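You operate a simulated robot arm through the tools that you are given. There is no shell and no other tool. Be economical: measure what you need, move in short steps, check, and stop when the job is done.

You run a simulated robot arm. Do the job below in one go: nothing can be reset, and whatever is moved stays where it is left.

## Task
Purge the mint keg three times, then shut the blue lever, park its coupler and shut the valve wheel.
Fine: each time hold the vent button till the needle has dropped by half; lever before coupler; leave the regulator knob as it is.

It is judged by the outcome, as a careful person would: the job done as asked, and still so three seconds after it is handed in. It fails if anything else is knocked over, pushed out of place, dropped, spilled or broken.

## Robot
A 7-joint arm with a two-finger parallel gripper on a trunk, on a base that drives. Base frame: it is fixed to the floor where the robot stands at the start and does not move with it; the origin is under the middle of the robot, x ahead of it, y to its left, z up; the surface under the hand at the start is at about z = 660. Readings come in mm, degrees, newtons and seconds.
With the tool pointing down near the work surface it reaches from about 160 to 680 mm from the robot's upright axis, wherever it stands. Its first joint turns from -166.0 to 166.0 degrees. Places, roughly: black lever [700, -400, 1300]; bleed button [700, 0, 1300]; blue lever [800, -100, 1200]; green lever [700, -300, 1300]; parking post of the blue coupler [700, -100, 900]; regulator knob [700, 100, 1000]; valve wheel [700, 200, 1100]; vent button of the green-handled keg [500, 0, 900]; white panel lever [700, -200, 1300]; yellow lever [700, -200, 1300]. Payload 3.43 kg.
Tool frame: the origin (TCP) lies between the finger pads and is the grasp point; the fingertips stand 34 mm ahead of it; z points along the fingers, y is the line along which they close. The gripper opens to 128 mm. The fingers are 24 mm wide and 12 mm thick; the gripper's body (48 by 130 mm) begins 96 mm behind the TCP.
Orientation is that of the tool frame in the base frame, as a unit quaternion [w, x, y, z]. With the fingers straight down and closing along the base's y, the tool's x points along the base's -x, its y along +y and its z along -z.

## Interface
- The arm moves only by the tool servo_tool. Its argument "rows" is a list of rows, each a list of 6 numbers: the shift along the base's x, y, z in units of 30 mm (1.0 is 30 mm), then the turn, a rotation vector about the base's x, y, z in units of 6 degrees (1.0 is 6 degrees). In form: [[tx, ty, tz, ax, ay, az], ...]. A call has 1 to 8 rows; each row shifts and turns the commanded pose from where the row before left it. "grip" is the opening in per cent of the stroke, from 0 (shut) to 100 (fully open), set as the call begins (left out, the last holds). A call with a number of a shift or a turn outside -1 to 1 is refused whole. Each row takes 0.2 s and may step no farther than 50 mm and 8.6 degrees from the row before; otherwise, or with a gripper value out of range, the whole call is refused. A pose out of reach is approached as far as the arm can. The call stops where the force on the tool passes 70 N (or 10 N more than at its start, if that is more) or the arm is blocked; 0.2 s more then pass. The fingers move at their own pace (about 108 mm/s each) and stop on an object; they squeeze with about 30 N. The grip force told is the motor's: it shows also when the fingers shut on nothing. Time passes only in rows, and 0.2 s behind the last, so rows that do not move let the fingers close. It gives the time, the measured TCP pose, the force on the tool (base axes), the opening and the grip force at its end, in the units of the frame above (readings bear some noise), with the torque about the TCP (base axes, N m) and any sound that the robot's microphone picked up.
- Cameras (640 x 400 px; columns grow to the right, rows downward): "scene" is now at [-14.4, 125.8, 1588.5]; the picture's right is [-0.29, -0.96, 0.00], its down [-0.27, 0.08, -0.96] and it looks along [0.92, -0.28, -0.28] (base axes); focal length 214 px, centre (320, 200). "wrist" rides on the gripper at [76, -11, -160] in the tool frame; the picture's right is [0.15, 0.99, 0.00], its down [-0.88, 0.13, -0.46] and it looks along [-0.45, 0.07, 0.89] (tool axes); focal length 234 px, centre (320, 200). There is no depth. A picture from a camera that has moved, and an enlarged one, comes with that camera's place and axes in the base frame and with its lens. The place of the scene camera against the robot may be out by one fixed shift of up to 25 mm in any direction.
- grab_frame(camera): a new picture of that camera. It takes no simulated time.
- move_column(by): slides the trunk up (or, below 0, down) by that many mm; the arm and the scene camera ride with it, the base frame stays. It gives what a move gives, with no picture.
- steer(legs): drives the robot by 1 to 6 legs, each [ahead, left, turn to the left] in mm, mm and degrees, along the robot's own axes; the way and the turn of a leg run together, so that a leg with both is an arc; at most 1500 mm and 180 degrees a leg. The arm and the cameras ride along, it lands a little off, and it stops where it bumps. It gives what a move gives.
- aim_head(pan, tilt): turns the head with the scene camera to pan (to the left, within 86 degrees either way) and tilt (down, from -29 to 69), counted from straight ahead of the robot. It gives what a move gives.
- enlarge(camera, box): a new picture of the part [left, top, right, bottom] of that camera's present view, enlarged. It takes no simulated time.
- sign_off(): hands the job in; it is judged then, once.

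Work in short steps. Places have to be worked out from the pictures, the camera data and where the tool is seen: move nearer, look again, correct. Check each grasp and each placing, and mend what went wrong. You have 120 turns and 78 pictures in all, those below and enlarged ones among them. Open the gripper and draw the arm clear of the work before you hand the job in, unless the task says otherwise; then end with one line.

The tools are called after "Call:" as a command line: name --pt "numbers of a row" for each row, then --argument value for the rest, lists and objects as JSON in quotes. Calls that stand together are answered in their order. servo_tool: Moves the arm, as the interface text tells. Its arguments: {"type":"object","properties":{"rows":{"type":"array"},"grip":{"type":"number"}},"required":["rows"]} The other tools are called the same way: move_column (by) slides the trunk up or down; steer (legs) drives the base; aim_head (pan, tilt) turns the head that bears the scene camera; grab_frame (camera) takes a picture; enlarge (camera, box) takes an enlarged picture of a part of a camera's view; sign_off () hands the job in.

At the start:

```text
clock: 0.0
eef_pos: [347.4, 9.8, 1373.0]
orientation: [0.0, 0.0, 1.0, -0.001]
force: [0.4, -0.1, 0.8]
torque: [-0.01, -0.01, -0.01]
width: 127.9
grip_force: 0.1
trunk travel left (down, up): [-275.0, 49.0]
robot x, y, heading: [0.9, 0.2, 0.1]
head pan, tilt: [-22.5, 68.8]
```

scene: 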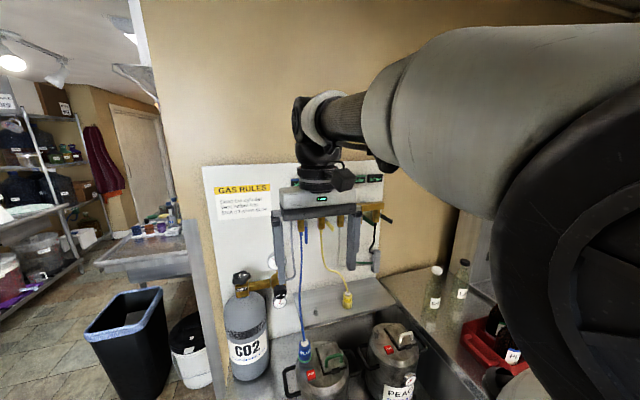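
wrist: 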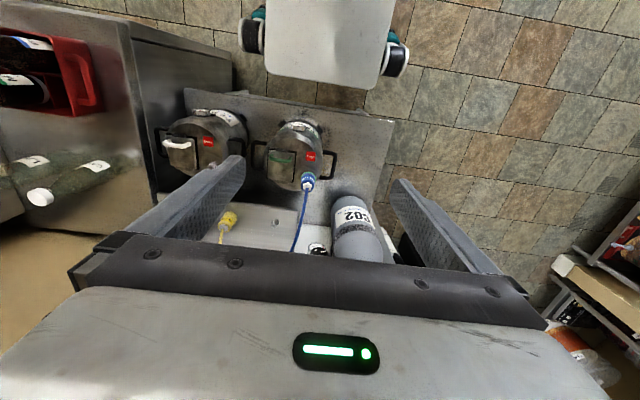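

I'll read the rules sign and look at the work area closely first.

Call:
enlarge --camera "scene" --box '[200, 160, 400, 285]'

Call:
enlarge --camera "scene" --box '[220, 260, 440, 400]'

Call:
enlarge --camera "wrist" --box '[150, 80, 410, 260]'

```text
3.20 times, centred on (300, 222) of scene
camera zoom: at [-14.4, 125.8, 1588.5], right [-0.29, -0.96, 0.0], down [-0.27, 0.08, -0.96], along [0.92, -0.28, -0.28], focal length 686 px, centre (384, 128)
```

zoom: 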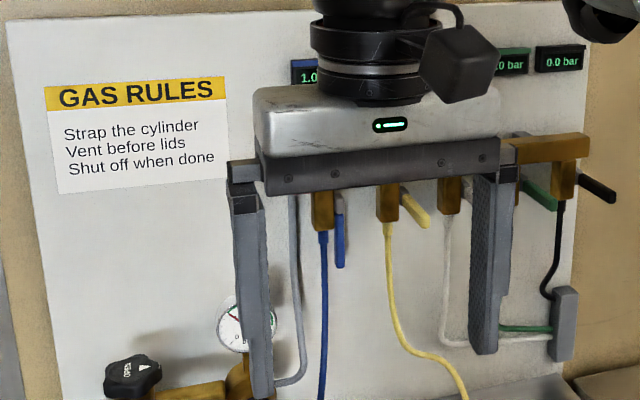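

```text
2.86 times, centred on (330, 330) of scene
camera zoom: at [-14.4, 125.8, 1588.5], right [-0.29, -0.96, 0.0], down [-0.27, 0.08, -0.96], along [0.92, -0.28, -0.28], focal length 613 px, centre (291, -171)
```

zoom: 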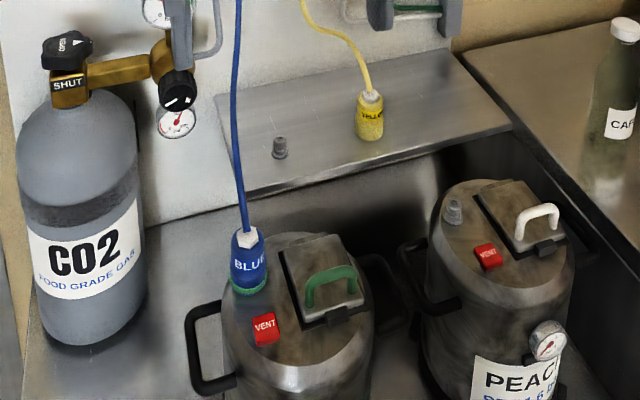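

```text
2.22 times, centred on (280, 170) of wrist
camera zoom: at [268.8, -1.7, 1532.0], right [-0.15, 0.99, 0.0], down [0.88, 0.13, 0.46], along [0.45, 0.07, -0.89], focal length 520 px, centre (409, 267)
```

zoom: 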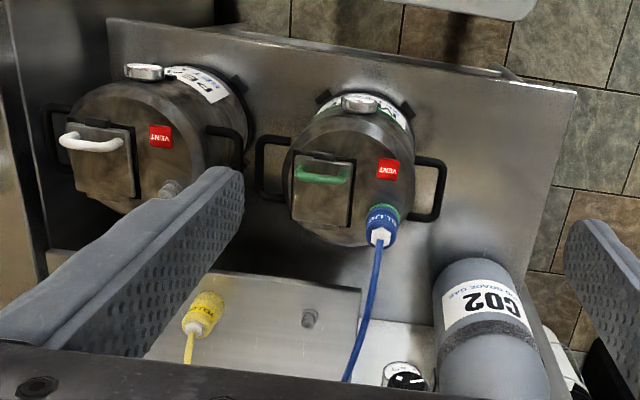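

The blue coupler sits on the green-handled keg; the vent button is about [466, 2, 872]. I'll test the head so that I can see the keg's gauge.

Call:
aim_head --pan -10 --tilt 69

Call:
move_column --by -150

Call:
grab_frame --camera "scene"

Call:
grab_frame --camera "wrist"

```text
clock: 0.8
eef_pos: [346.0, 9.6, 1372.3]
orientation: [0.001, -0.001, 1.0, 0.0]
force: [-0.7, 0.1, -0.4]
torque: [-0.01, -0.03, 0.0]
width: 128.2
grip_force: 0.1
trunk travel left (down, up): [-275.0, 49.0]
robot x, y, heading: [4.7, 2.1, 0.2]
head pan, tilt: [-10.0, 68.8]
```

```text
clock: 2.5
eef_pos: [346.0, 10.0, 1223.2]
orientation: [0.0, 0.0, 1.0, 0.0]
force: [0.4, 0.9, -0.2]
torque: [0.03, 0.03, 0.0]
width: 127.5
grip_force: 0.1
trunk travel left (down, up): [-125.0, 199.0]
robot x, y, heading: [-0.8, 1.1, -0.2]
head pan, tilt: [-10.0, 68.8]
```

```text
72 pictures are left
camera scene: at [-46.0, 146.5, 1366.8], right [-0.12, -0.99, 0.0], down [-0.92, 0.11, -0.39], along [0.39, -0.05, -0.92], focal length 214 px, centre (320, 200)
```

scene: 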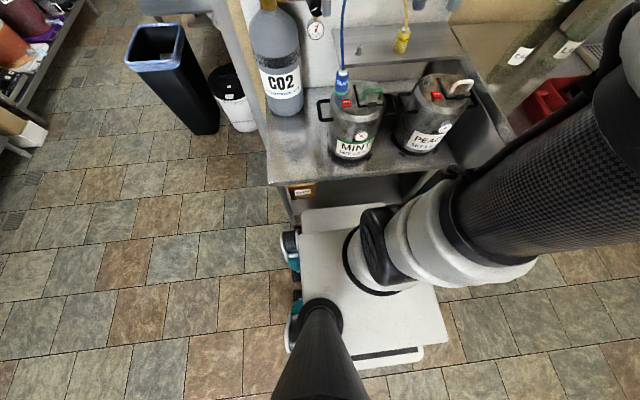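

```text
71 pictures are left
camera wrist: at [268.8, -1.8, 1382.0], right [-0.15, 0.99, 0.0], down [0.88, 0.13, 0.46], along [0.45, 0.07, -0.89], focal length 234 px, centre (320, 200)
```

wrist: 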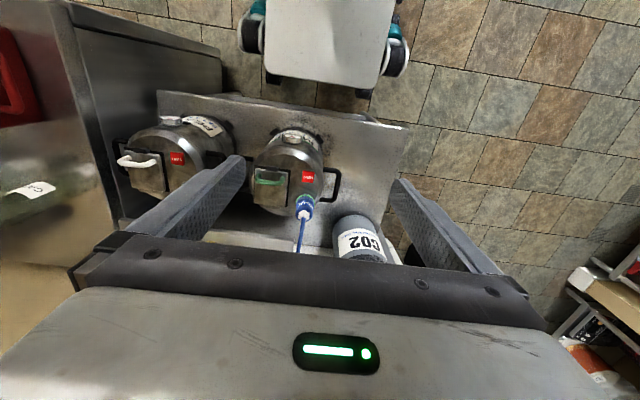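

MINT is confirmed and its gauge is visible. I'll raise the view a bit and zoom in on keg, gauge and panel.

Call:
aim_head --pan -10 --tilt 42

Call:
grab_frame --camera "scene"

```text
clock: 3.4
eef_pos: [345.1, 9.5, 1222.4]
orientation: [-0.001, 0.0, 1.0, 0.0]
force: [0.2, 0.1, 0.0]
torque: [0.0, 0.0, 0.0]
width: 128.1
grip_force: 0.0
trunk travel left (down, up): [-125.0, 199.0]
robot x, y, heading: [-2.1, 3.0, -0.1]
head pan, tilt: [-10.0, 42.0]
```

```text
70 pictures are left
camera scene: at [-21.3, 138.8, 1398.3], right [-0.17, -0.98, 0.0], down [-0.66, 0.12, -0.74], along [0.73, -0.13, -0.67], focal length 214 px, centre (320, 200)
```

scene: 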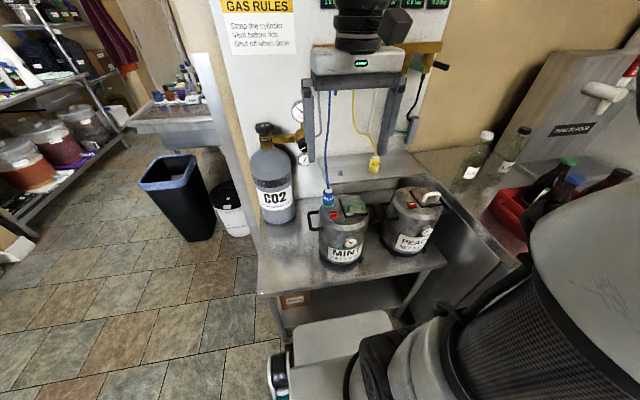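

Call:
enlarge --camera "scene" --box '[300, 180, 400, 270]'

Call:
enlarge --camera "scene" --box '[240, 90, 340, 180]'

```text
4.44 times, centred on (350, 225) of scene
camera zoom: at [-21.3, 138.8, 1398.3], right [-0.17, -0.98, 0.0], down [-0.66, 0.12, -0.74], along [0.73, -0.13, -0.67], focal length 953 px, centre (187, 89)
```

zoom: 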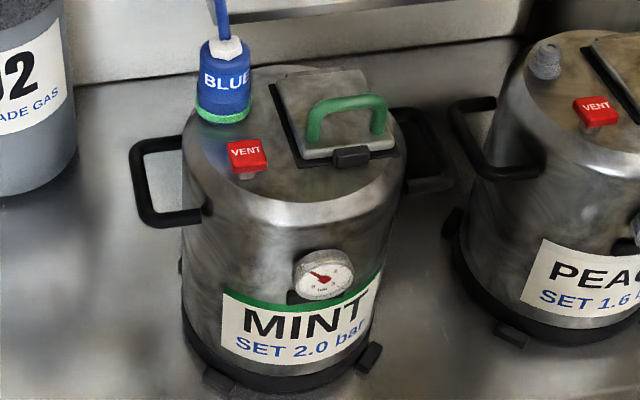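

```text
4.44 times, centred on (290, 135) of scene
camera zoom: at [-21.3, 138.8, 1398.3], right [-0.17, -0.98, 0.0], down [-0.66, 0.12, -0.74], along [0.73, -0.13, -0.67], focal length 953 px, centre (453, 489)
```

zoom: 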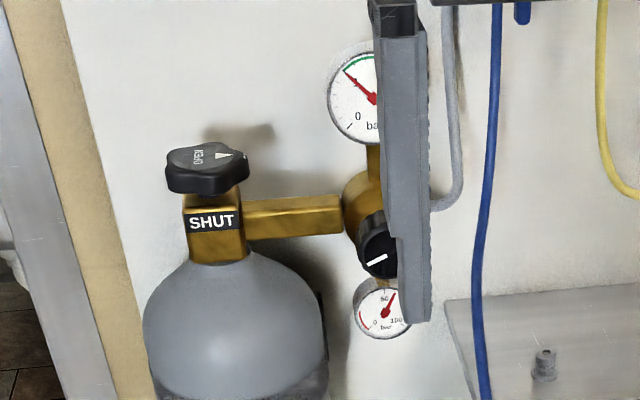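

Zoom harder on the keg gauge for the needle baseline.

Call:
enlarge --camera "scene" --box '[340, 232, 364, 250]'

Call:
enlarge --camera "scene" --box '[310, 0, 460, 95]'

```text
16.00 times, centred on (352, 241) of scene
camera zoom: at [-21.3, 138.8, 1398.3], right [-0.17, -0.98, 0.0], down [-0.66, 0.12, -0.74], along [0.73, -0.13, -0.67], focal length 3432 px, centre (-192, -456)
```

zoom: 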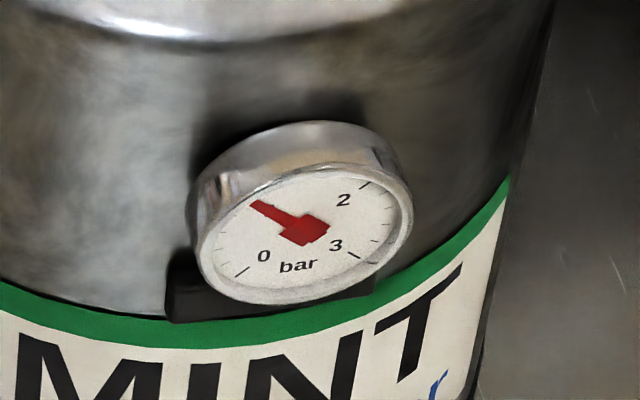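

```text
4.21 times, centred on (385, 48) of scene
camera zoom: at [-21.3, 138.8, 1398.3], right [-0.17, -0.98, 0.0], down [-0.66, 0.12, -0.74], along [0.73, -0.13, -0.67], focal length 903 px, centre (46, 842)
```

zoom: 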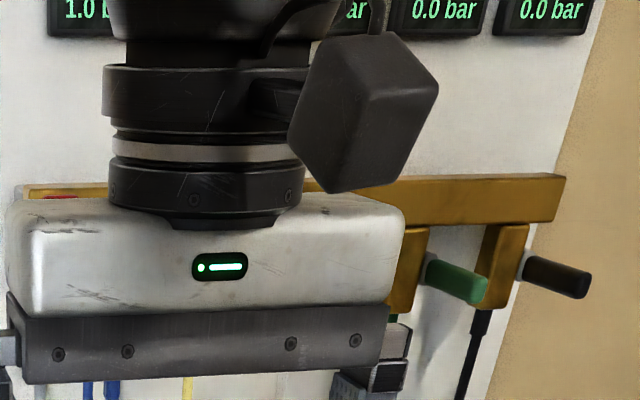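

The gauge scale runs 0–3 bar (0 lower left), and the needle now shows 1.0 bar. I close the gripper and go to above the button for a close look.

Call:
servo_tool --pt "0.95 -0.05 -1 0 0 0" --pt "0.95 -0.05 -1 0 0 0" --pt "0.95 -0.05 -1 0 0 0" --pt "0.95 -0.05 -1 0 0 0" --pt "0 0 -1 0 0 0" --pt "0 0 -1 0 0 0" --grip 0

Call:
grab_frame --camera "wrist"

Call:
grab_frame --camera "scene"

```text
clock: 4.8
eef_pos: [460.0, 5.3, 1042.8]
orientation: [0.0, -0.001, 1.0, 0.0]
force: [0.3, 0.5, 0.8]
torque: [0.01, 0.0, 0.04]
width: 0.1
grip_force: 29.9
trunk travel left (down, up): [-125.0, 199.0]
robot x, y, heading: [0.9, 0.8, 0.1]
head pan, tilt: [-10.0, 42.0]
```

```text
65 pictures are left
camera wrist: at [382.7, -6.2, 1202.5], right [-0.15, 0.99, 0.0], down [0.88, 0.13, 0.46], along [0.45, 0.07, -0.89], focal length 234 px, centre (320, 200)
```

wrist: 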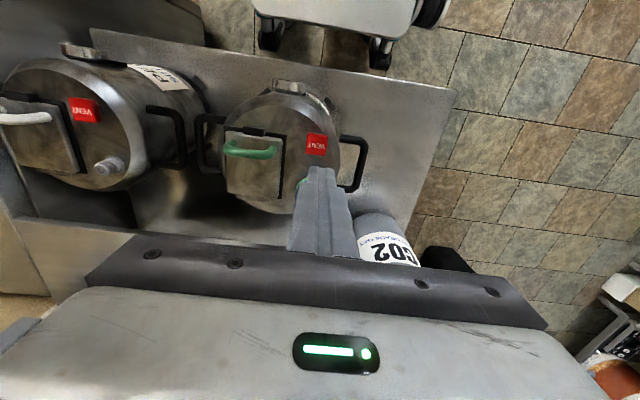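

```text
64 pictures are left
camera scene: at [-21.3, 138.8, 1398.4], right [-0.17, -0.98, 0.0], down [-0.66, 0.12, -0.74], along [0.73, -0.13, -0.67], focal length 214 px, centre (320, 200)
```

scene: 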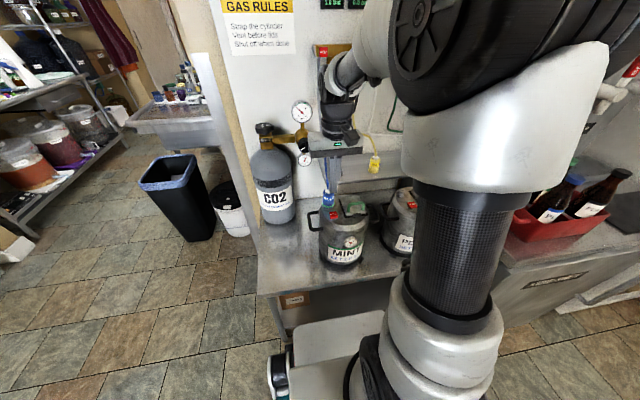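

The gauge remains visible with the arm here. Button is about [462, 2, 885]; I descend to just above it and check.

Call:
servo_tool --pt "0 -0.1 -0.9 0 0 0" --pt "0 0 -0.9 0 0 0" --pt "0 0 -0.9 0 0 0"

Call:
enlarge --camera "scene" --box '[290, 150, 400, 270]'

Call:
enlarge --camera "wrist" --box '[240, 60, 400, 220]'

```text
clock: 5.6
eef_pos: [461.5, 2.3, 960.8]
orientation: [0.0, 0.0, 1.0, 0.0]
force: [-0.9, -1.2, 0.5]
torque: [0.0, -0.04, 0.01]
width: 0.3
grip_force: 30.1
trunk travel left (down, up): [-125.0, 199.0]
robot x, y, heading: [-2.3, -1.0, -0.2]
head pan, tilt: [-10.0, 42.0]
```

```text
3.33 times, centred on (345, 210) of scene
camera zoom: at [-21.4, 138.8, 1398.4], right [-0.17, -0.98, 0.0], down [-0.66, 0.12, -0.74], along [0.73, -0.13, -0.67], focal length 715 px, centre (237, 167)
```

zoom: 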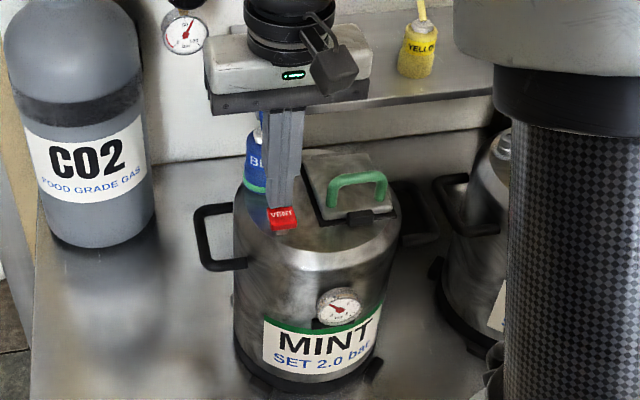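

```text
2.50 times, centred on (320, 140) of wrist
camera zoom: at [384.4, -9.3, 1121.4], right [-0.15, 0.99, 0.0], down [0.88, 0.13, 0.46], along [0.45, 0.07, -0.89], focal length 585 px, centre (320, 350)
```

zoom: 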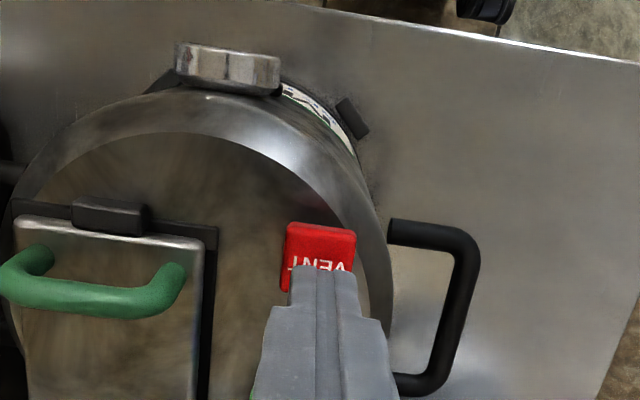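

Aligned over the button. Descend in small steps until contact.

Call:
servo_tool --pt "0 0 -0.6 0 0 0" --pt "0 0 -0.4 0 0 0"

Call:
enlarge --camera "scene" --box '[320, 200, 370, 250]'

```text
clock: 6.4
eef_pos: [461.7, 1.6, 943.7]
orientation: [0.012, 0.0, 1.0, -0.001]
force: [-15.9, -0.5, 41.0]
torque: [-0.11, 1.18, 0.0]
width: 0.0
grip_force: 29.8
trunk travel left (down, up): [-125.0, 199.0]
robot x, y, heading: [-1.9, 3.6, 0.1]
head pan, tilt: [-10.0, 42.0]
heard: click
stopped in row 2: the force on the tool passed its limit at 72 N (the readings are from after the stop); the commanded pose is now the measured one
```

```text
8.00 times, centred on (345, 225) of scene
camera zoom: at [-26.8, 138.8, 1399.0], right [-0.17, -0.98, 0.0], down [-0.66, 0.12, -0.75], along [0.73, -0.13, -0.67], focal length 1716 px, centre (120, 0)
```

zoom: 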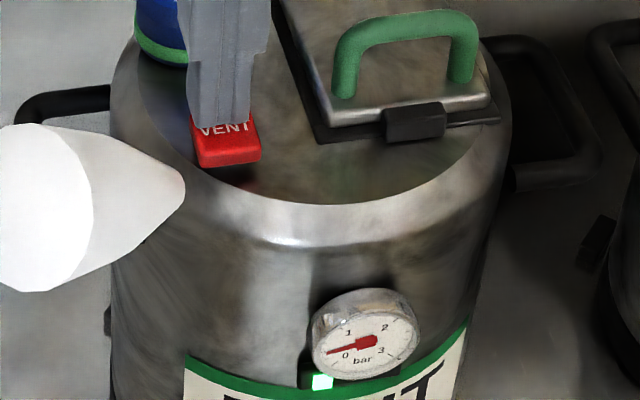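

The button is down, gas is venting, and the needle is already below half. Release and let it refill.

Call:
servo_tool --pt "0 0 0.5 0 0 0"

Call:
enlarge --camera "scene" --box '[320, 200, 370, 250]'

```text
clock: 6.8
eef_pos: [463.6, 1.6, 947.8]
orientation: [0.004, 0.0, 1.0, 0.0]
force: [1.2, 0.2, 4.4]
torque: [0.0, 0.02, -0.02]
width: 0.1
grip_force: 29.7
trunk travel left (down, up): [-125.0, 199.0]
robot x, y, heading: [2.7, -3.1, -0.1]
head pan, tilt: [-10.0, 42.0]
```

```text
8.00 times, centred on (345, 225) of scene
camera zoom: at [-21.4, 138.8, 1397.2], right [-0.17, -0.98, 0.0], down [-0.66, 0.12, -0.74], along [0.73, -0.13, -0.67], focal length 1716 px, centre (120, 0)
```

zoom: 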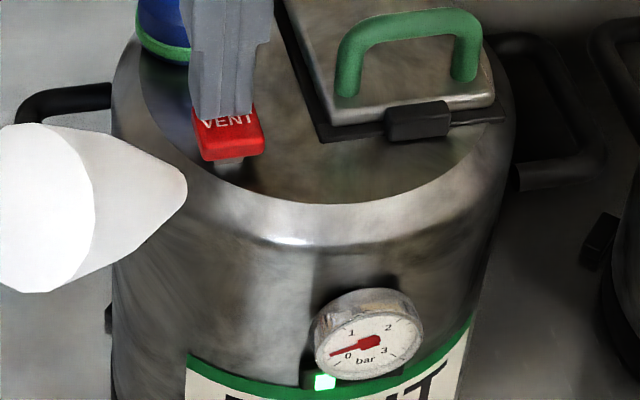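

Force of 4 N suggests it's still slightly touching; raise more and wait.

Call:
servo_tool --pt "0 0 0.5 0 0 0" --pt "0 0 0 0 0 0" --pt "0 0 0 0 0 0"

Call:
enlarge --camera "scene" --box '[320, 200, 370, 250]'

```text
clock: 7.6
eef_pos: [462.9, 0.9, 966.1]
orientation: [0.005, 0.0, 1.0, 0.0]
force: [0.0, 1.4, 0.1]
torque: [-0.04, -0.02, -0.04]
width: 0.0
grip_force: 29.8
trunk travel left (down, up): [-125.0, 199.0]
robot x, y, heading: [-2.0, 1.3, -0.1]
head pan, tilt: [-10.0, 42.0]
```

```text
8.00 times, centred on (345, 225) of scene
camera zoom: at [-21.5, 138.8, 1398.3], right [-0.17, -0.98, 0.0], down [-0.66, 0.12, -0.74], along [0.73, -0.13, -0.67], focal length 1716 px, centre (120, 0)
```

zoom: 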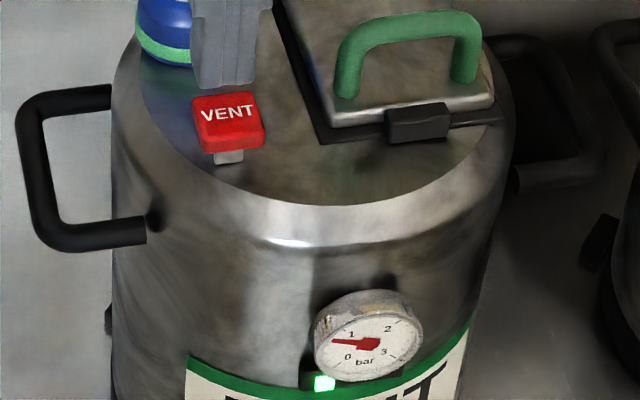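

Venting stopped and it's refilling. Wait.

Call:
servo_tool --pt "0 0 0 0 0 0" --pt "0 0 0 0 0 0" --pt "0 0 0 0 0 0" --pt "0 0 0 0 0 0" --pt "0 0 0 0 0 0" --pt "0 0 0 0 0 0" --pt "0 0 0 0 0 0" --pt "0 0 0 0 0 0"

Call:
enlarge --camera "scene" --box '[340, 232, 364, 250]'

```text
clock: 9.4
eef_pos: [463.7, 3.1, 967.2]
orientation: [0.005, 0.0, 1.0, 0.0]
force: [0.1, 0.5, -0.5]
torque: [-0.01, -0.01, -0.01]
width: 0.0
grip_force: 30.0
trunk travel left (down, up): [-125.0, 199.0]
robot x, y, heading: [-1.1, -1.9, 0.3]
head pan, tilt: [-10.0, 42.0]
```

```text
16.00 times, centred on (352, 241) of scene
camera zoom: at [-21.5, 138.8, 1398.4], right [-0.17, -0.98, 0.0], down [-0.66, 0.12, -0.74], along [0.73, -0.13, -0.67], focal length 3432 px, centre (-192, -456)
```

zoom: 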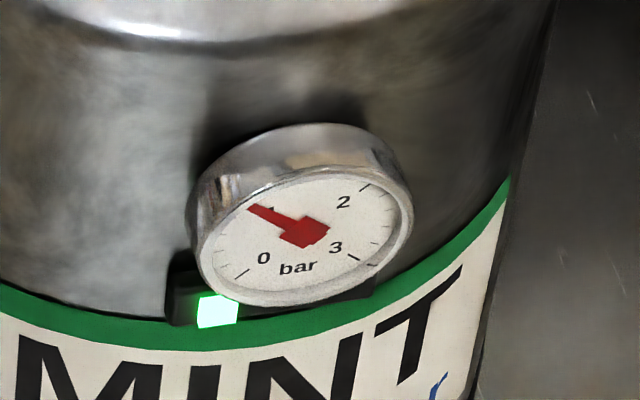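

One of the counter lights is lit. It's nearly full again; wait a second more, then press the second time.

Call:
servo_tool --pt "0 0 0 0 0 0" --pt "0 0 0 0 0 0" --pt "0 0 0 0 0 0" --pt "0 0 0 0 0 0" --pt "0 0 0 0 0 0" --pt "0 0 -0.5 0 0 0" --pt "0 0 -0.4 0 0 0"

Call:
enlarge --camera "scene" --box '[320, 200, 370, 250]'

```text
clock: 11.0
eef_pos: [464.5, 2.7, 943.1]
orientation: [0.01, 0.0, 1.0, 0.0]
force: [-4.2, -0.6, 32.3]
torque: [-0.04, 0.41, 0.03]
width: 0.2
grip_force: 29.7
trunk travel left (down, up): [-125.0, 199.0]
robot x, y, heading: [-1.1, -0.5, 0.1]
head pan, tilt: [-10.0, 42.0]
heard: click
```

```text
8.00 times, centred on (345, 225) of scene
camera zoom: at [-23.6, 138.7, 1399.2], right [-0.17, -0.98, 0.0], down [-0.66, 0.12, -0.74], along [0.73, -0.13, -0.67], focal length 1716 px, centre (120, 0)
```

zoom: 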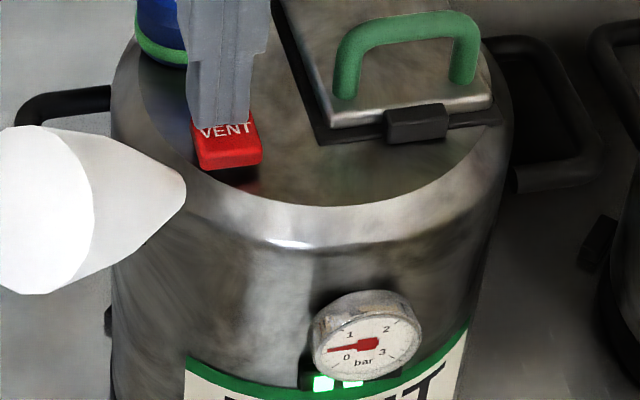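

Second light is lit at ~0.4 bar. Release and wait for refill.

Call:
servo_tool --pt "0 0 0.9 0 0 0" --pt "0 0 0 0 0 0" --pt "0 0 0 0 0 0" --pt "0 0 0 0 0 0" --pt "0 0 0 0 0 0" --pt "0 0 0 0 0 0" --pt "0 0 0 0 0 0" --pt "0 0 0 0 0 0"

Call:
servo_tool --pt "0 0 0 0 0 0" --pt "0 0 0 0 0 0" --pt "0 0 0 0 0 0" --pt "0 0 0 0 0 0" --pt "0 0 0 0 0 0" --pt "0 0 0 0 0 0" --pt "0 0 0 0 0 0" --pt "0 0 0 0 0 0"

Call:
enlarge --camera "scene" --box '[340, 232, 364, 250]'

```text
clock: 12.8
eef_pos: [463.7, 0.9, 966.7]
orientation: [0.005, 0.0, 1.0, 0.0]
force: [-0.2, -0.4, 0.2]
torque: [0.01, 0.03, -0.01]
width: 0.0
grip_force: 30.2
trunk travel left (down, up): [-125.0, 199.0]
robot x, y, heading: [2.2, -1.2, 0.0]
head pan, tilt: [-10.0, 42.0]
```

```text
clock: 14.6
eef_pos: [463.7, 1.7, 967.4]
orientation: [0.006, 0.0, 1.0, 0.001]
force: [0.7, -0.3, 0.5]
torque: [0.01, -0.04, -0.01]
width: 0.0
grip_force: 30.3
trunk travel left (down, up): [-125.0, 199.0]
robot x, y, heading: [0.1, 5.8, 0.2]
head pan, tilt: [-10.0, 42.0]
```

```text
16.00 times, centred on (352, 241) of scene
camera zoom: at [-21.5, 138.8, 1398.4], right [-0.17, -0.98, 0.0], down [-0.66, 0.12, -0.74], along [0.73, -0.13, -0.67], focal length 3432 px, centre (-192, -456)
```

zoom: 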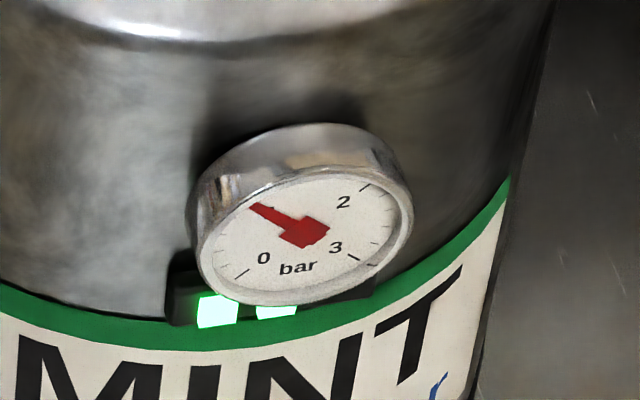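

Back to 1.0 bar with two lights lit. Third press.

Call:
servo_tool --pt "0 0 -0.5 0 0 0" --pt "0 0 -0.4 0 0 0"

Call:
enlarge --camera "scene" --box '[320, 200, 370, 250]'

```text
clock: 15.2
eef_pos: [462.8, 1.3, 942.5]
orientation: [0.009, 0.0, 1.0, 0.001]
force: [-6.2, 3.6, 33.5]
torque: [0.05, 0.44, -0.06]
width: 0.0
grip_force: 29.8
trunk travel left (down, up): [-125.0, 199.0]
robot x, y, heading: [-3.9, 4.2, 0.2]
head pan, tilt: [-10.0, 42.0]
heard: click
```

```text
8.00 times, centred on (345, 225) of scene
camera zoom: at [-23.8, 139.0, 1399.1], right [-0.17, -0.98, 0.0], down [-0.66, 0.12, -0.74], along [0.73, -0.13, -0.67], focal length 1716 px, centre (120, 0)
```

zoom: 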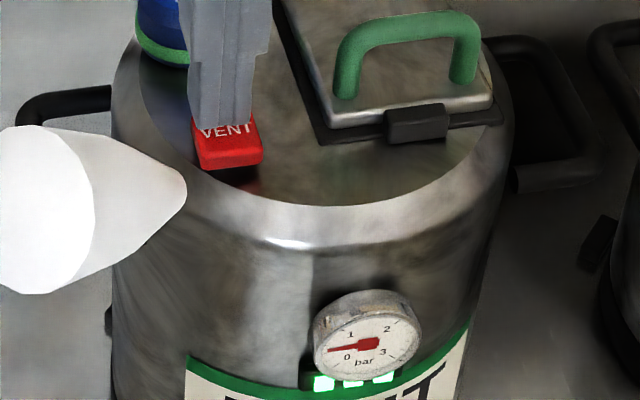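

Three purges done. Release, rise and withdraw, then look at the lever manifold.

Call:
servo_tool --pt "0 0 0.9 0 0 0" --pt "0 0 1 0 0 0" --pt "0 0 1 0 0 0" --pt "0 0 1 0 0 0" --pt "-1 0 0.7 0 0 0" --pt "-1 0 0 0 0 0" --pt "-1 0.5 -0.5 0 0 0" --pt "-1 0.5 -0.5 0 0 0"

Call:
aim_head --pan -17 --tilt 20

Call:
grab_frame --camera "scene"

```text
clock: 17.0
eef_pos: [343.9, 30.7, 1048.4]
orientation: [0.005, 0.0, 1.0, 0.0]
force: [0.6, 0.2, -0.3]
torque: [-0.03, 0.04, -0.01]
width: 0.0
grip_force: 29.9
trunk travel left (down, up): [-125.0, 199.0]
robot x, y, heading: [0.6, 3.7, 0.7]
head pan, tilt: [-10.0, 42.0]
```

```text
clock: 17.8
eef_pos: [344.4, 31.5, 1049.8]
orientation: [0.006, -0.001, 1.0, -0.001]
force: [-0.3, -0.4, -0.2]
torque: [0.0, 0.0, -0.02]
width: 0.0
grip_force: 30.1
trunk travel left (down, up): [-125.0, 199.0]
robot x, y, heading: [0.0, -2.6, -0.2]
head pan, tilt: [-17.0, 20.0]
```

```text
54 pictures are left
camera scene: at [-13.8, 130.0, 1431.4], right [-0.25, -0.97, 0.0], down [-0.34, 0.09, -0.93], along [0.9, -0.23, -0.36], focal length 214 px, centre (320, 200)
```

scene: 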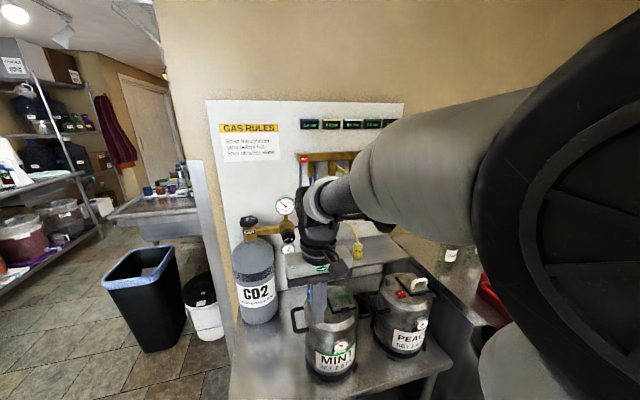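

Zoom in on the manifold.

Call:
enlarge --camera "scene" --box '[270, 105, 410, 195]'

```text
4.44 times, centred on (340, 150) of scene
camera zoom: at [-13.8, 130.0, 1431.4], right [-0.25, -0.97, 0.0], down [-0.34, 0.09, -0.93], along [0.9, -0.23, -0.36], focal length 953 px, centre (231, 422)
```

zoom: 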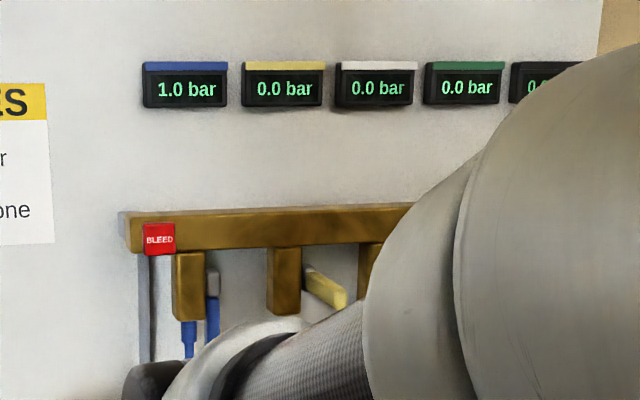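

Blue lever hangs down along its valve (open; the shut ones stick out toward the room). Its pivot runs along y, so shutting means swinging the tip out and up. I turn the tool to horizontal while moving in front of it.

Call:
servo_tool --pt "0.39 -0.2 0.38 0 -1 0" --pt "0.39 -0.2 0.38 0 -1 0" --pt "0.39 -0.2 0.38 0 -1 0" --pt "0.39 -0.2 0.38 0 -1 0" --pt "0.39 -0.2 0.38 0 -1 0" --pt "0.39 -0.2 0.38 0 -1 0" --pt "0.39 -0.2 0.38 0 -1 0"

Call:
servo_tool --pt "0.39 -0.2 0.38 0 -1 0" --pt "0.39 -0.2 0.38 0 -1 0" --pt "0.39 -0.2 0.38 0 -1 0" --pt "0.39 -0.2 0.38 0 -1 0" --pt "0.39 -0.2 0.38 0 -1 0" --pt "0.39 -0.2 0.38 0 -1 0" --pt "0.39 -0.2 0.38 0 -1 0" --pt "0.39 -0.2 0.38 0 -1 0"

Call:
grab_frame --camera "wrist"

Call:
grab_frame --camera "scene"

```text
clock: 19.4
eef_pos: [425.9, -9.7, 1126.5]
orientation: [0.364, -0.001, 0.931, 0.001]
force: [1.0, -0.6, 0.0]
torque: [-0.03, -0.04, -0.02]
width: 0.0
grip_force: 29.6
trunk travel left (down, up): [-125.0, 199.0]
robot x, y, heading: [-2.3, 1.7, 0.0]
head pan, tilt: [-17.0, 20.0]
```

```text
clock: 21.2
eef_pos: [519.8, -58.1, 1218.9]
orientation: [0.711, -0.001, 0.703, 0.001]
force: [0.2, 0.1, 0.9]
torque: [0.03, 0.01, -0.01]
width: 0.0
grip_force: 30.6
trunk travel left (down, up): [-125.0, 199.0]
robot x, y, heading: [0.4, 2.5, -0.1]
head pan, tilt: [-17.0, 20.0]
```

```text
52 pictures are left
camera wrist: at [359.2, -69.7, 1141.1], right [0.0, 0.99, -0.15], down [-0.47, 0.13, 0.87], along [0.88, 0.07, 0.46], focal length 234 px, centre (320, 200)
```

wrist: 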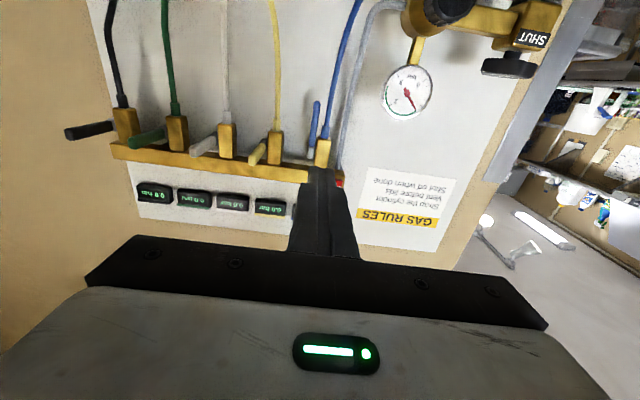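

```text
51 pictures are left
camera scene: at [-14.9, 126.1, 1432.7], right [-0.29, -0.96, 0.0], down [-0.33, 0.1, -0.94], along [0.9, -0.27, -0.34], focal length 214 px, centre (320, 200)
```

scene: 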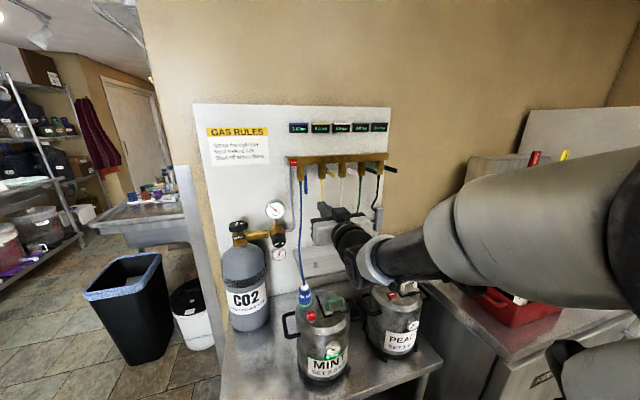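

Great views now. Zoom on the blue lever from both cameras.

Call:
enlarge --camera "wrist" --box '[220, 60, 400, 200]'

Call:
enlarge --camera "scene" --box '[280, 145, 400, 225]'

```text
2.86 times, centred on (310, 130) of wrist
camera zoom: at [359.2, -69.7, 1141.1], right [0.0, 0.99, -0.15], down [-0.47, 0.13, 0.87], along [0.88, 0.07, 0.46], focal length 669 px, centre (349, 400)
```

zoom: 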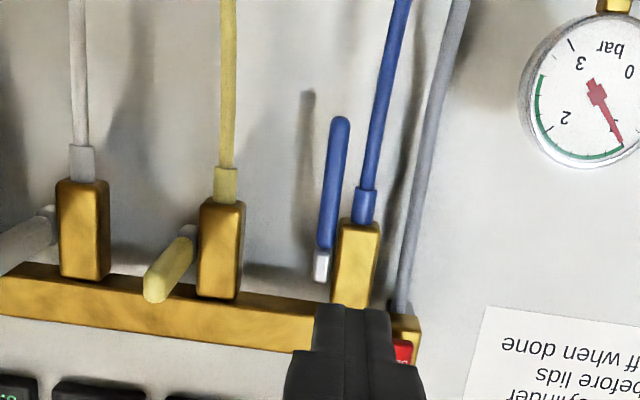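

```text
5.00 times, centred on (340, 185) of scene
camera zoom: at [-14.9, 126.1, 1432.7], right [-0.29, -0.96, 0.0], down [-0.33, 0.1, -0.94], along [0.9, -0.27, -0.34], focal length 1072 px, centre (220, 275)
```

zoom: 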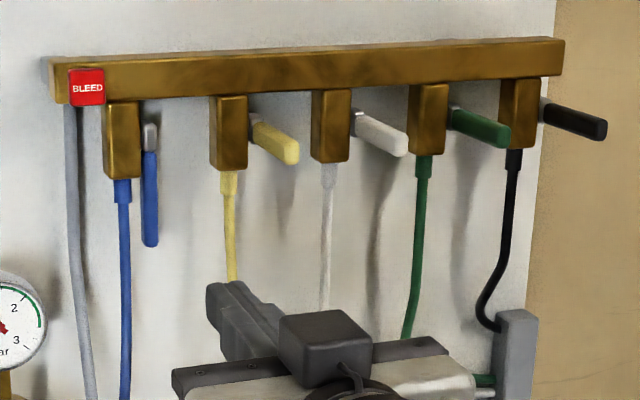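

Blue lever: pivot ≈ [746,-69,1255], tip ≈ z 1175, wall ≈ x 820, with its hose only ~14 mm to the left. I'll hook it from behind with closed fingertips, yawed left, coming from its right side. First turn and step to a pre-position.

Call:
servo_tool --pt "0.4 -0.67 -0.11 0 0 1" --pt "0.4 -0.67 -0.11 0 0 1" --pt "0.4 -0.67 -0.11 0 0 1" --pt "0.4 -0.67 -0.11 0 0 1" --pt "0.4 -0.67 -0.11 0 0 1" --pt "0.4 -0.67 -0.11 0 0 1" --pt "0.4 -0.67 -0.11 0 0 1"

Call:
grab_frame --camera "wrist"

Call:
grab_frame --camera "scene"

```text
clock: 22.8
eef_pos: [602.6, -198.4, 1195.1]
orientation: [0.664, -0.253, 0.656, 0.256]
force: [-0.4, 0.2, -0.2]
torque: [-0.02, 0.03, -0.04]
width: 0.2
grip_force: 30.3
trunk travel left (down, up): [-125.0, 199.0]
robot x, y, heading: [-0.3, 0.9, -0.1]
head pan, tilt: [-17.0, 20.0]
```

```text
48 pictures are left
camera wrist: at [490.7, -314.7, 1118.4], right [-0.66, 0.73, -0.15], down [-0.43, -0.22, 0.88], along [0.61, 0.64, 0.46], focal length 234 px, centre (320, 200)
```

wrist: 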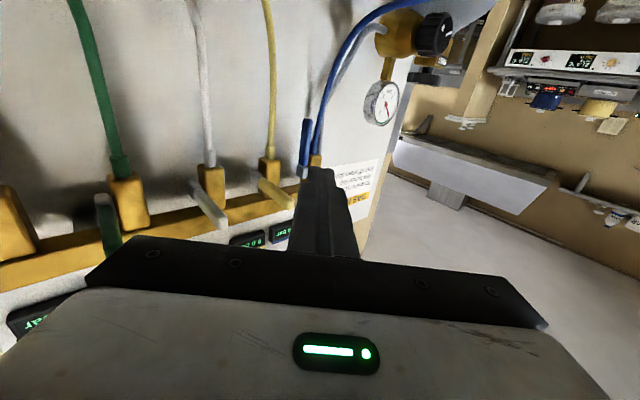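

```text
47 pictures are left
camera scene: at [-14.9, 126.2, 1432.7], right [-0.29, -0.96, 0.0], down [-0.33, 0.1, -0.94], along [0.9, -0.27, -0.34], focal length 214 px, centre (320, 200)
```

scene: 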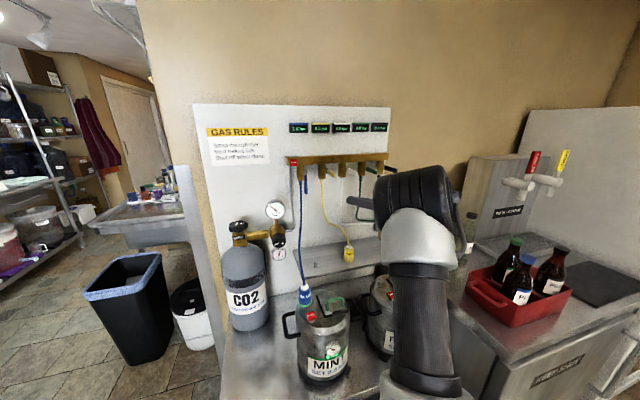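

The second view puts the lever deeper, x≈780. I zoom to triangulate more precisely.

Call:
enlarge --camera "wrist" --box '[230, 80, 390, 230]'

```text
2.67 times, centred on (310, 155) of wrist
camera zoom: at [490.7, -314.7, 1118.4], right [-0.66, 0.73, -0.15], down [-0.43, -0.22, 0.88], along [0.61, 0.64, 0.46], focal length 624 px, centre (347, 320)
```

zoom: 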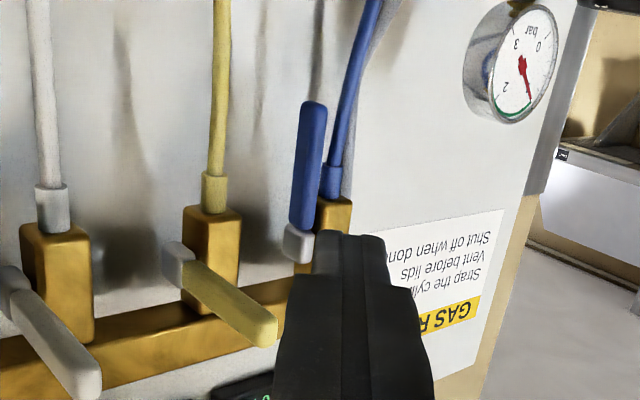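

Refined: lever at [778,-69], tip z 1177, pivot z 1266; wall x≈848. I reduce the yaw to ~30° to stay clear of the yellow hose and approach along the finger line part-way.

Call:
servo_tool --pt "0.82 0.48 0 0 0 -1" --pt "0.82 0.48 0 0 0 -1" --pt "0.866 0.5 0 0 0 0" --pt "0.866 0.5 0 0 0 0" --pt "0.433 0.25 0 0 0 0"

Call:
enlarge --camera "wrist" --box '[200, 60, 400, 200]'

Call:
enlarge --camera "scene" --box '[280, 140, 400, 220]'

```text
clock: 24.0
eef_pos: [717.1, -133.2, 1194.2]
orientation: [0.687, -0.182, 0.679, 0.184]
force: [0.1, 0.2, -0.3]
torque: [-0.01, -0.07, 0.0]
width: 0.0
grip_force: 30.0
trunk travel left (down, up): [-125.0, 199.0]
robot x, y, heading: [3.4, 0.3, -0.1]
head pan, tilt: [-17.0, 20.0]
```

```text
2.86 times, centred on (300, 130) of wrist
camera zoom: at [584.3, -222.9, 1118.1], right [-0.49, 0.86, -0.15], down [-0.47, -0.12, 0.88], along [0.73, 0.5, 0.46], focal length 669 px, centre (377, 400)
```

zoom: 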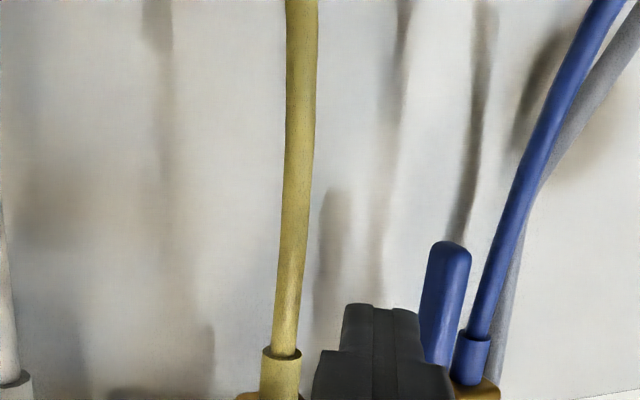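

```text
5.00 times, centred on (340, 180) of scene
camera zoom: at [-14.8, 126.1, 1432.7], right [-0.29, -0.96, 0.0], down [-0.33, 0.1, -0.94], along [0.9, -0.27, -0.34], focal length 1072 px, centre (220, 300)
```

zoom: 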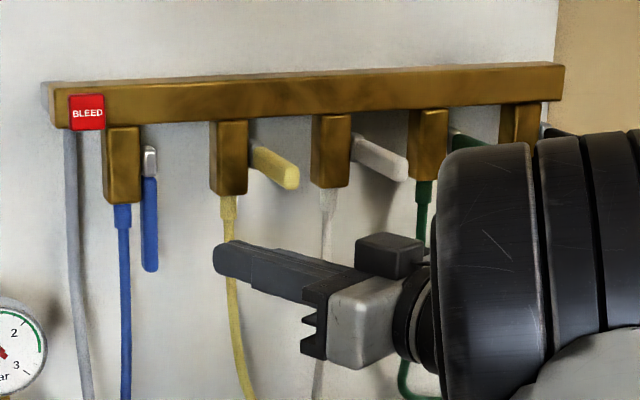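

Geometry confirms the lever position. Slide the fingertips in behind it.

Call:
servo_tool --pt "0.866 0.5 0.05 0 0 0" --pt "0.866 0.5 0 0 0 0" --pt "0.433 0.28 0 0 0 0"

Call:
enlarge --camera "wrist" --box '[200, 60, 400, 200]'

Call:
enlarge --camera "scene" --box '[280, 140, 400, 220]'

```text
clock: 24.8
eef_pos: [784.6, -93.6, 1196.6]
orientation: [0.687, -0.181, 0.68, 0.183]
force: [0.3, -0.2, -1.0]
torque: [0.01, 0.0, 0.0]
width: 0.2
grip_force: 29.8
trunk travel left (down, up): [-125.0, 199.0]
robot x, y, heading: [3.9, 2.1, -0.1]
head pan, tilt: [-17.0, 20.0]
```

```text
2.86 times, centred on (300, 130) of wrist
camera zoom: at [650.7, -183.0, 1120.2], right [-0.49, 0.86, -0.15], down [-0.47, -0.12, 0.88], along [0.73, 0.5, 0.46], focal length 669 px, centre (377, 400)
```

zoom: 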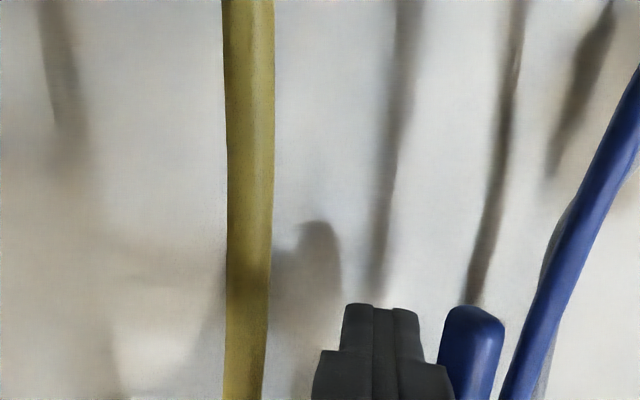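

```text
5.00 times, centred on (340, 180) of scene
camera zoom: at [-14.8, 126.1, 1432.7], right [-0.29, -0.96, 0.0], down [-0.33, 0.1, -0.94], along [0.9, -0.27, -0.34], focal length 1072 px, centre (220, 300)
```

zoom: 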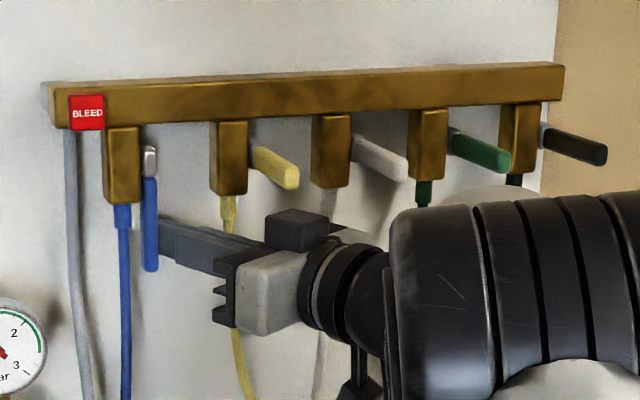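

Fingers are behind the lever. Start the swing: pull out following the arc to ~45°.

Call:
servo_tool --pt "-0.41 0 -0.04 0 0 0" --pt "-0.41 0 -0.04 0 0 0" --pt "-0.31 0 0.04 0 0 0" --pt "-0.31 0 0.05 0 0 0" --pt "-0.29 0 0.12 0 0 0" --pt "-0.29 0 0.13 0 0 0"

Call:
enlarge --camera "scene" --box '[280, 140, 400, 220]'

```text
clock: 26.2
eef_pos: [720.7, -93.0, 1203.1]
orientation: [0.687, -0.183, 0.679, 0.185]
force: [0.3, -3.0, 0.7]
torque: [0.06, -0.02, -0.07]
width: 0.2
grip_force: 29.8
trunk travel left (down, up): [-125.0, 199.0]
robot x, y, heading: [1.6, 0.6, -0.1]
head pan, tilt: [-17.0, 20.0]
```

```text
5.00 times, centred on (340, 180) of scene
camera zoom: at [-14.7, 125.7, 1432.7], right [-0.29, -0.96, 0.0], down [-0.33, 0.1, -0.94], along [0.9, -0.27, -0.34], focal length 1072 px, centre (220, 300)
```

zoom: 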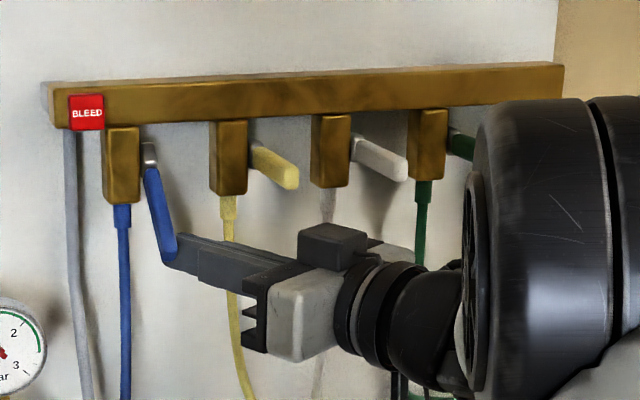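

The lever is swinging. Continue the arc, up to horizontal, nudging slightly left for a firmer hook.

Call:
servo_tool --pt "-0.2 0.15 0.2 0 0 0" --pt "-0.2 0.1 0.25 0 0 0" --pt "-0.2 0 0.28 0 0 0" --pt "-0.16 0 0.28 0 0 0" --pt "-0.12 0 0.3 0 0 0" --pt "-0.1 0 0.3 0 0 0"

Call:
enlarge --camera "scene" --box '[280, 110, 400, 220]'

```text
clock: 27.6
eef_pos: [694.0, -84.5, 1244.4]
orientation: [0.682, -0.182, 0.684, 0.185]
force: [1.0, 2.4, -24.4]
torque: [-0.4, 0.59, 0.31]
width: 0.0
grip_force: 29.7
trunk travel left (down, up): [-125.0, 199.0]
robot x, y, heading: [1.3, 3.3, -0.1]
head pan, tilt: [-17.0, 20.0]
```

```text
3.64 times, centred on (340, 165) of scene
camera zoom: at [-12.4, 126.3, 1432.2], right [-0.29, -0.96, 0.0], down [-0.33, 0.1, -0.94], along [0.9, -0.27, -0.34], focal length 780 px, centre (247, 327)
```

zoom: 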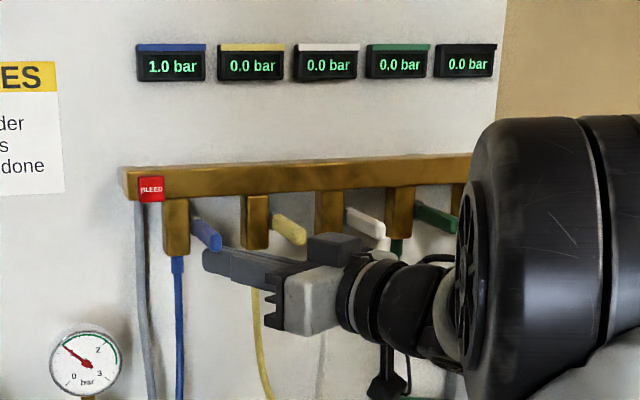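

The lever now matches the shut ones and is against its stop (24 N). Back off down and out.

Call:
servo_tool --pt "0 0 -0.8 0 0 0" --pt "-0.7 -0.4 -0.5 0 0 0" --pt "-0.866 -0.5 0 0 0 0" --pt "-0.866 -0.5 0 0 0 0" --pt "-0.866 -0.5 0 0 0 0" --pt "-0.866 -0.5 0 0 0 0"

Call:
enlarge --camera "scene" --box '[280, 145, 400, 225]'

Call:
grab_frame --camera "wrist"

```text
clock: 29.0
eef_pos: [567.8, -158.5, 1214.2]
orientation: [0.688, -0.181, 0.679, 0.184]
force: [-0.5, 0.1, -0.1]
torque: [-0.02, -0.04, 0.0]
width: 0.0
grip_force: 30.0
trunk travel left (down, up): [-125.0, 199.0]
robot x, y, heading: [-0.1, -1.2, 0.1]
head pan, tilt: [-17.0, 20.0]
```

```text
5.00 times, centred on (340, 185) of scene
camera zoom: at [-14.7, 126.1, 1432.7], right [-0.29, -0.96, 0.0], down [-0.33, 0.1, -0.94], along [0.9, -0.27, -0.34], focal length 1072 px, centre (220, 275)
```

zoom: 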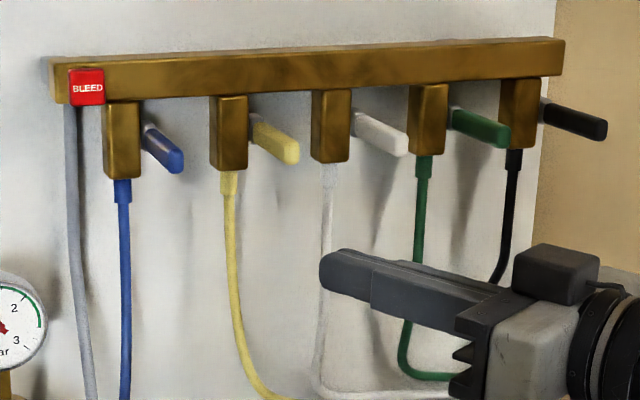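

```text
38 pictures are left
camera wrist: at [433.6, -248.0, 1137.2], right [-0.49, 0.86, -0.15], down [-0.47, -0.12, 0.88], along [0.73, 0.5, 0.46], focal length 234 px, centre (320, 200)
```

wrist: 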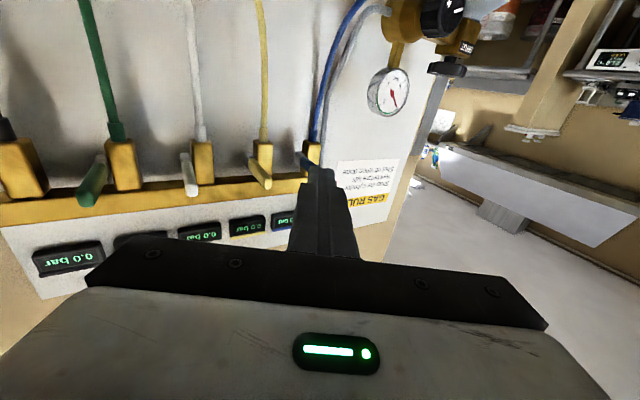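

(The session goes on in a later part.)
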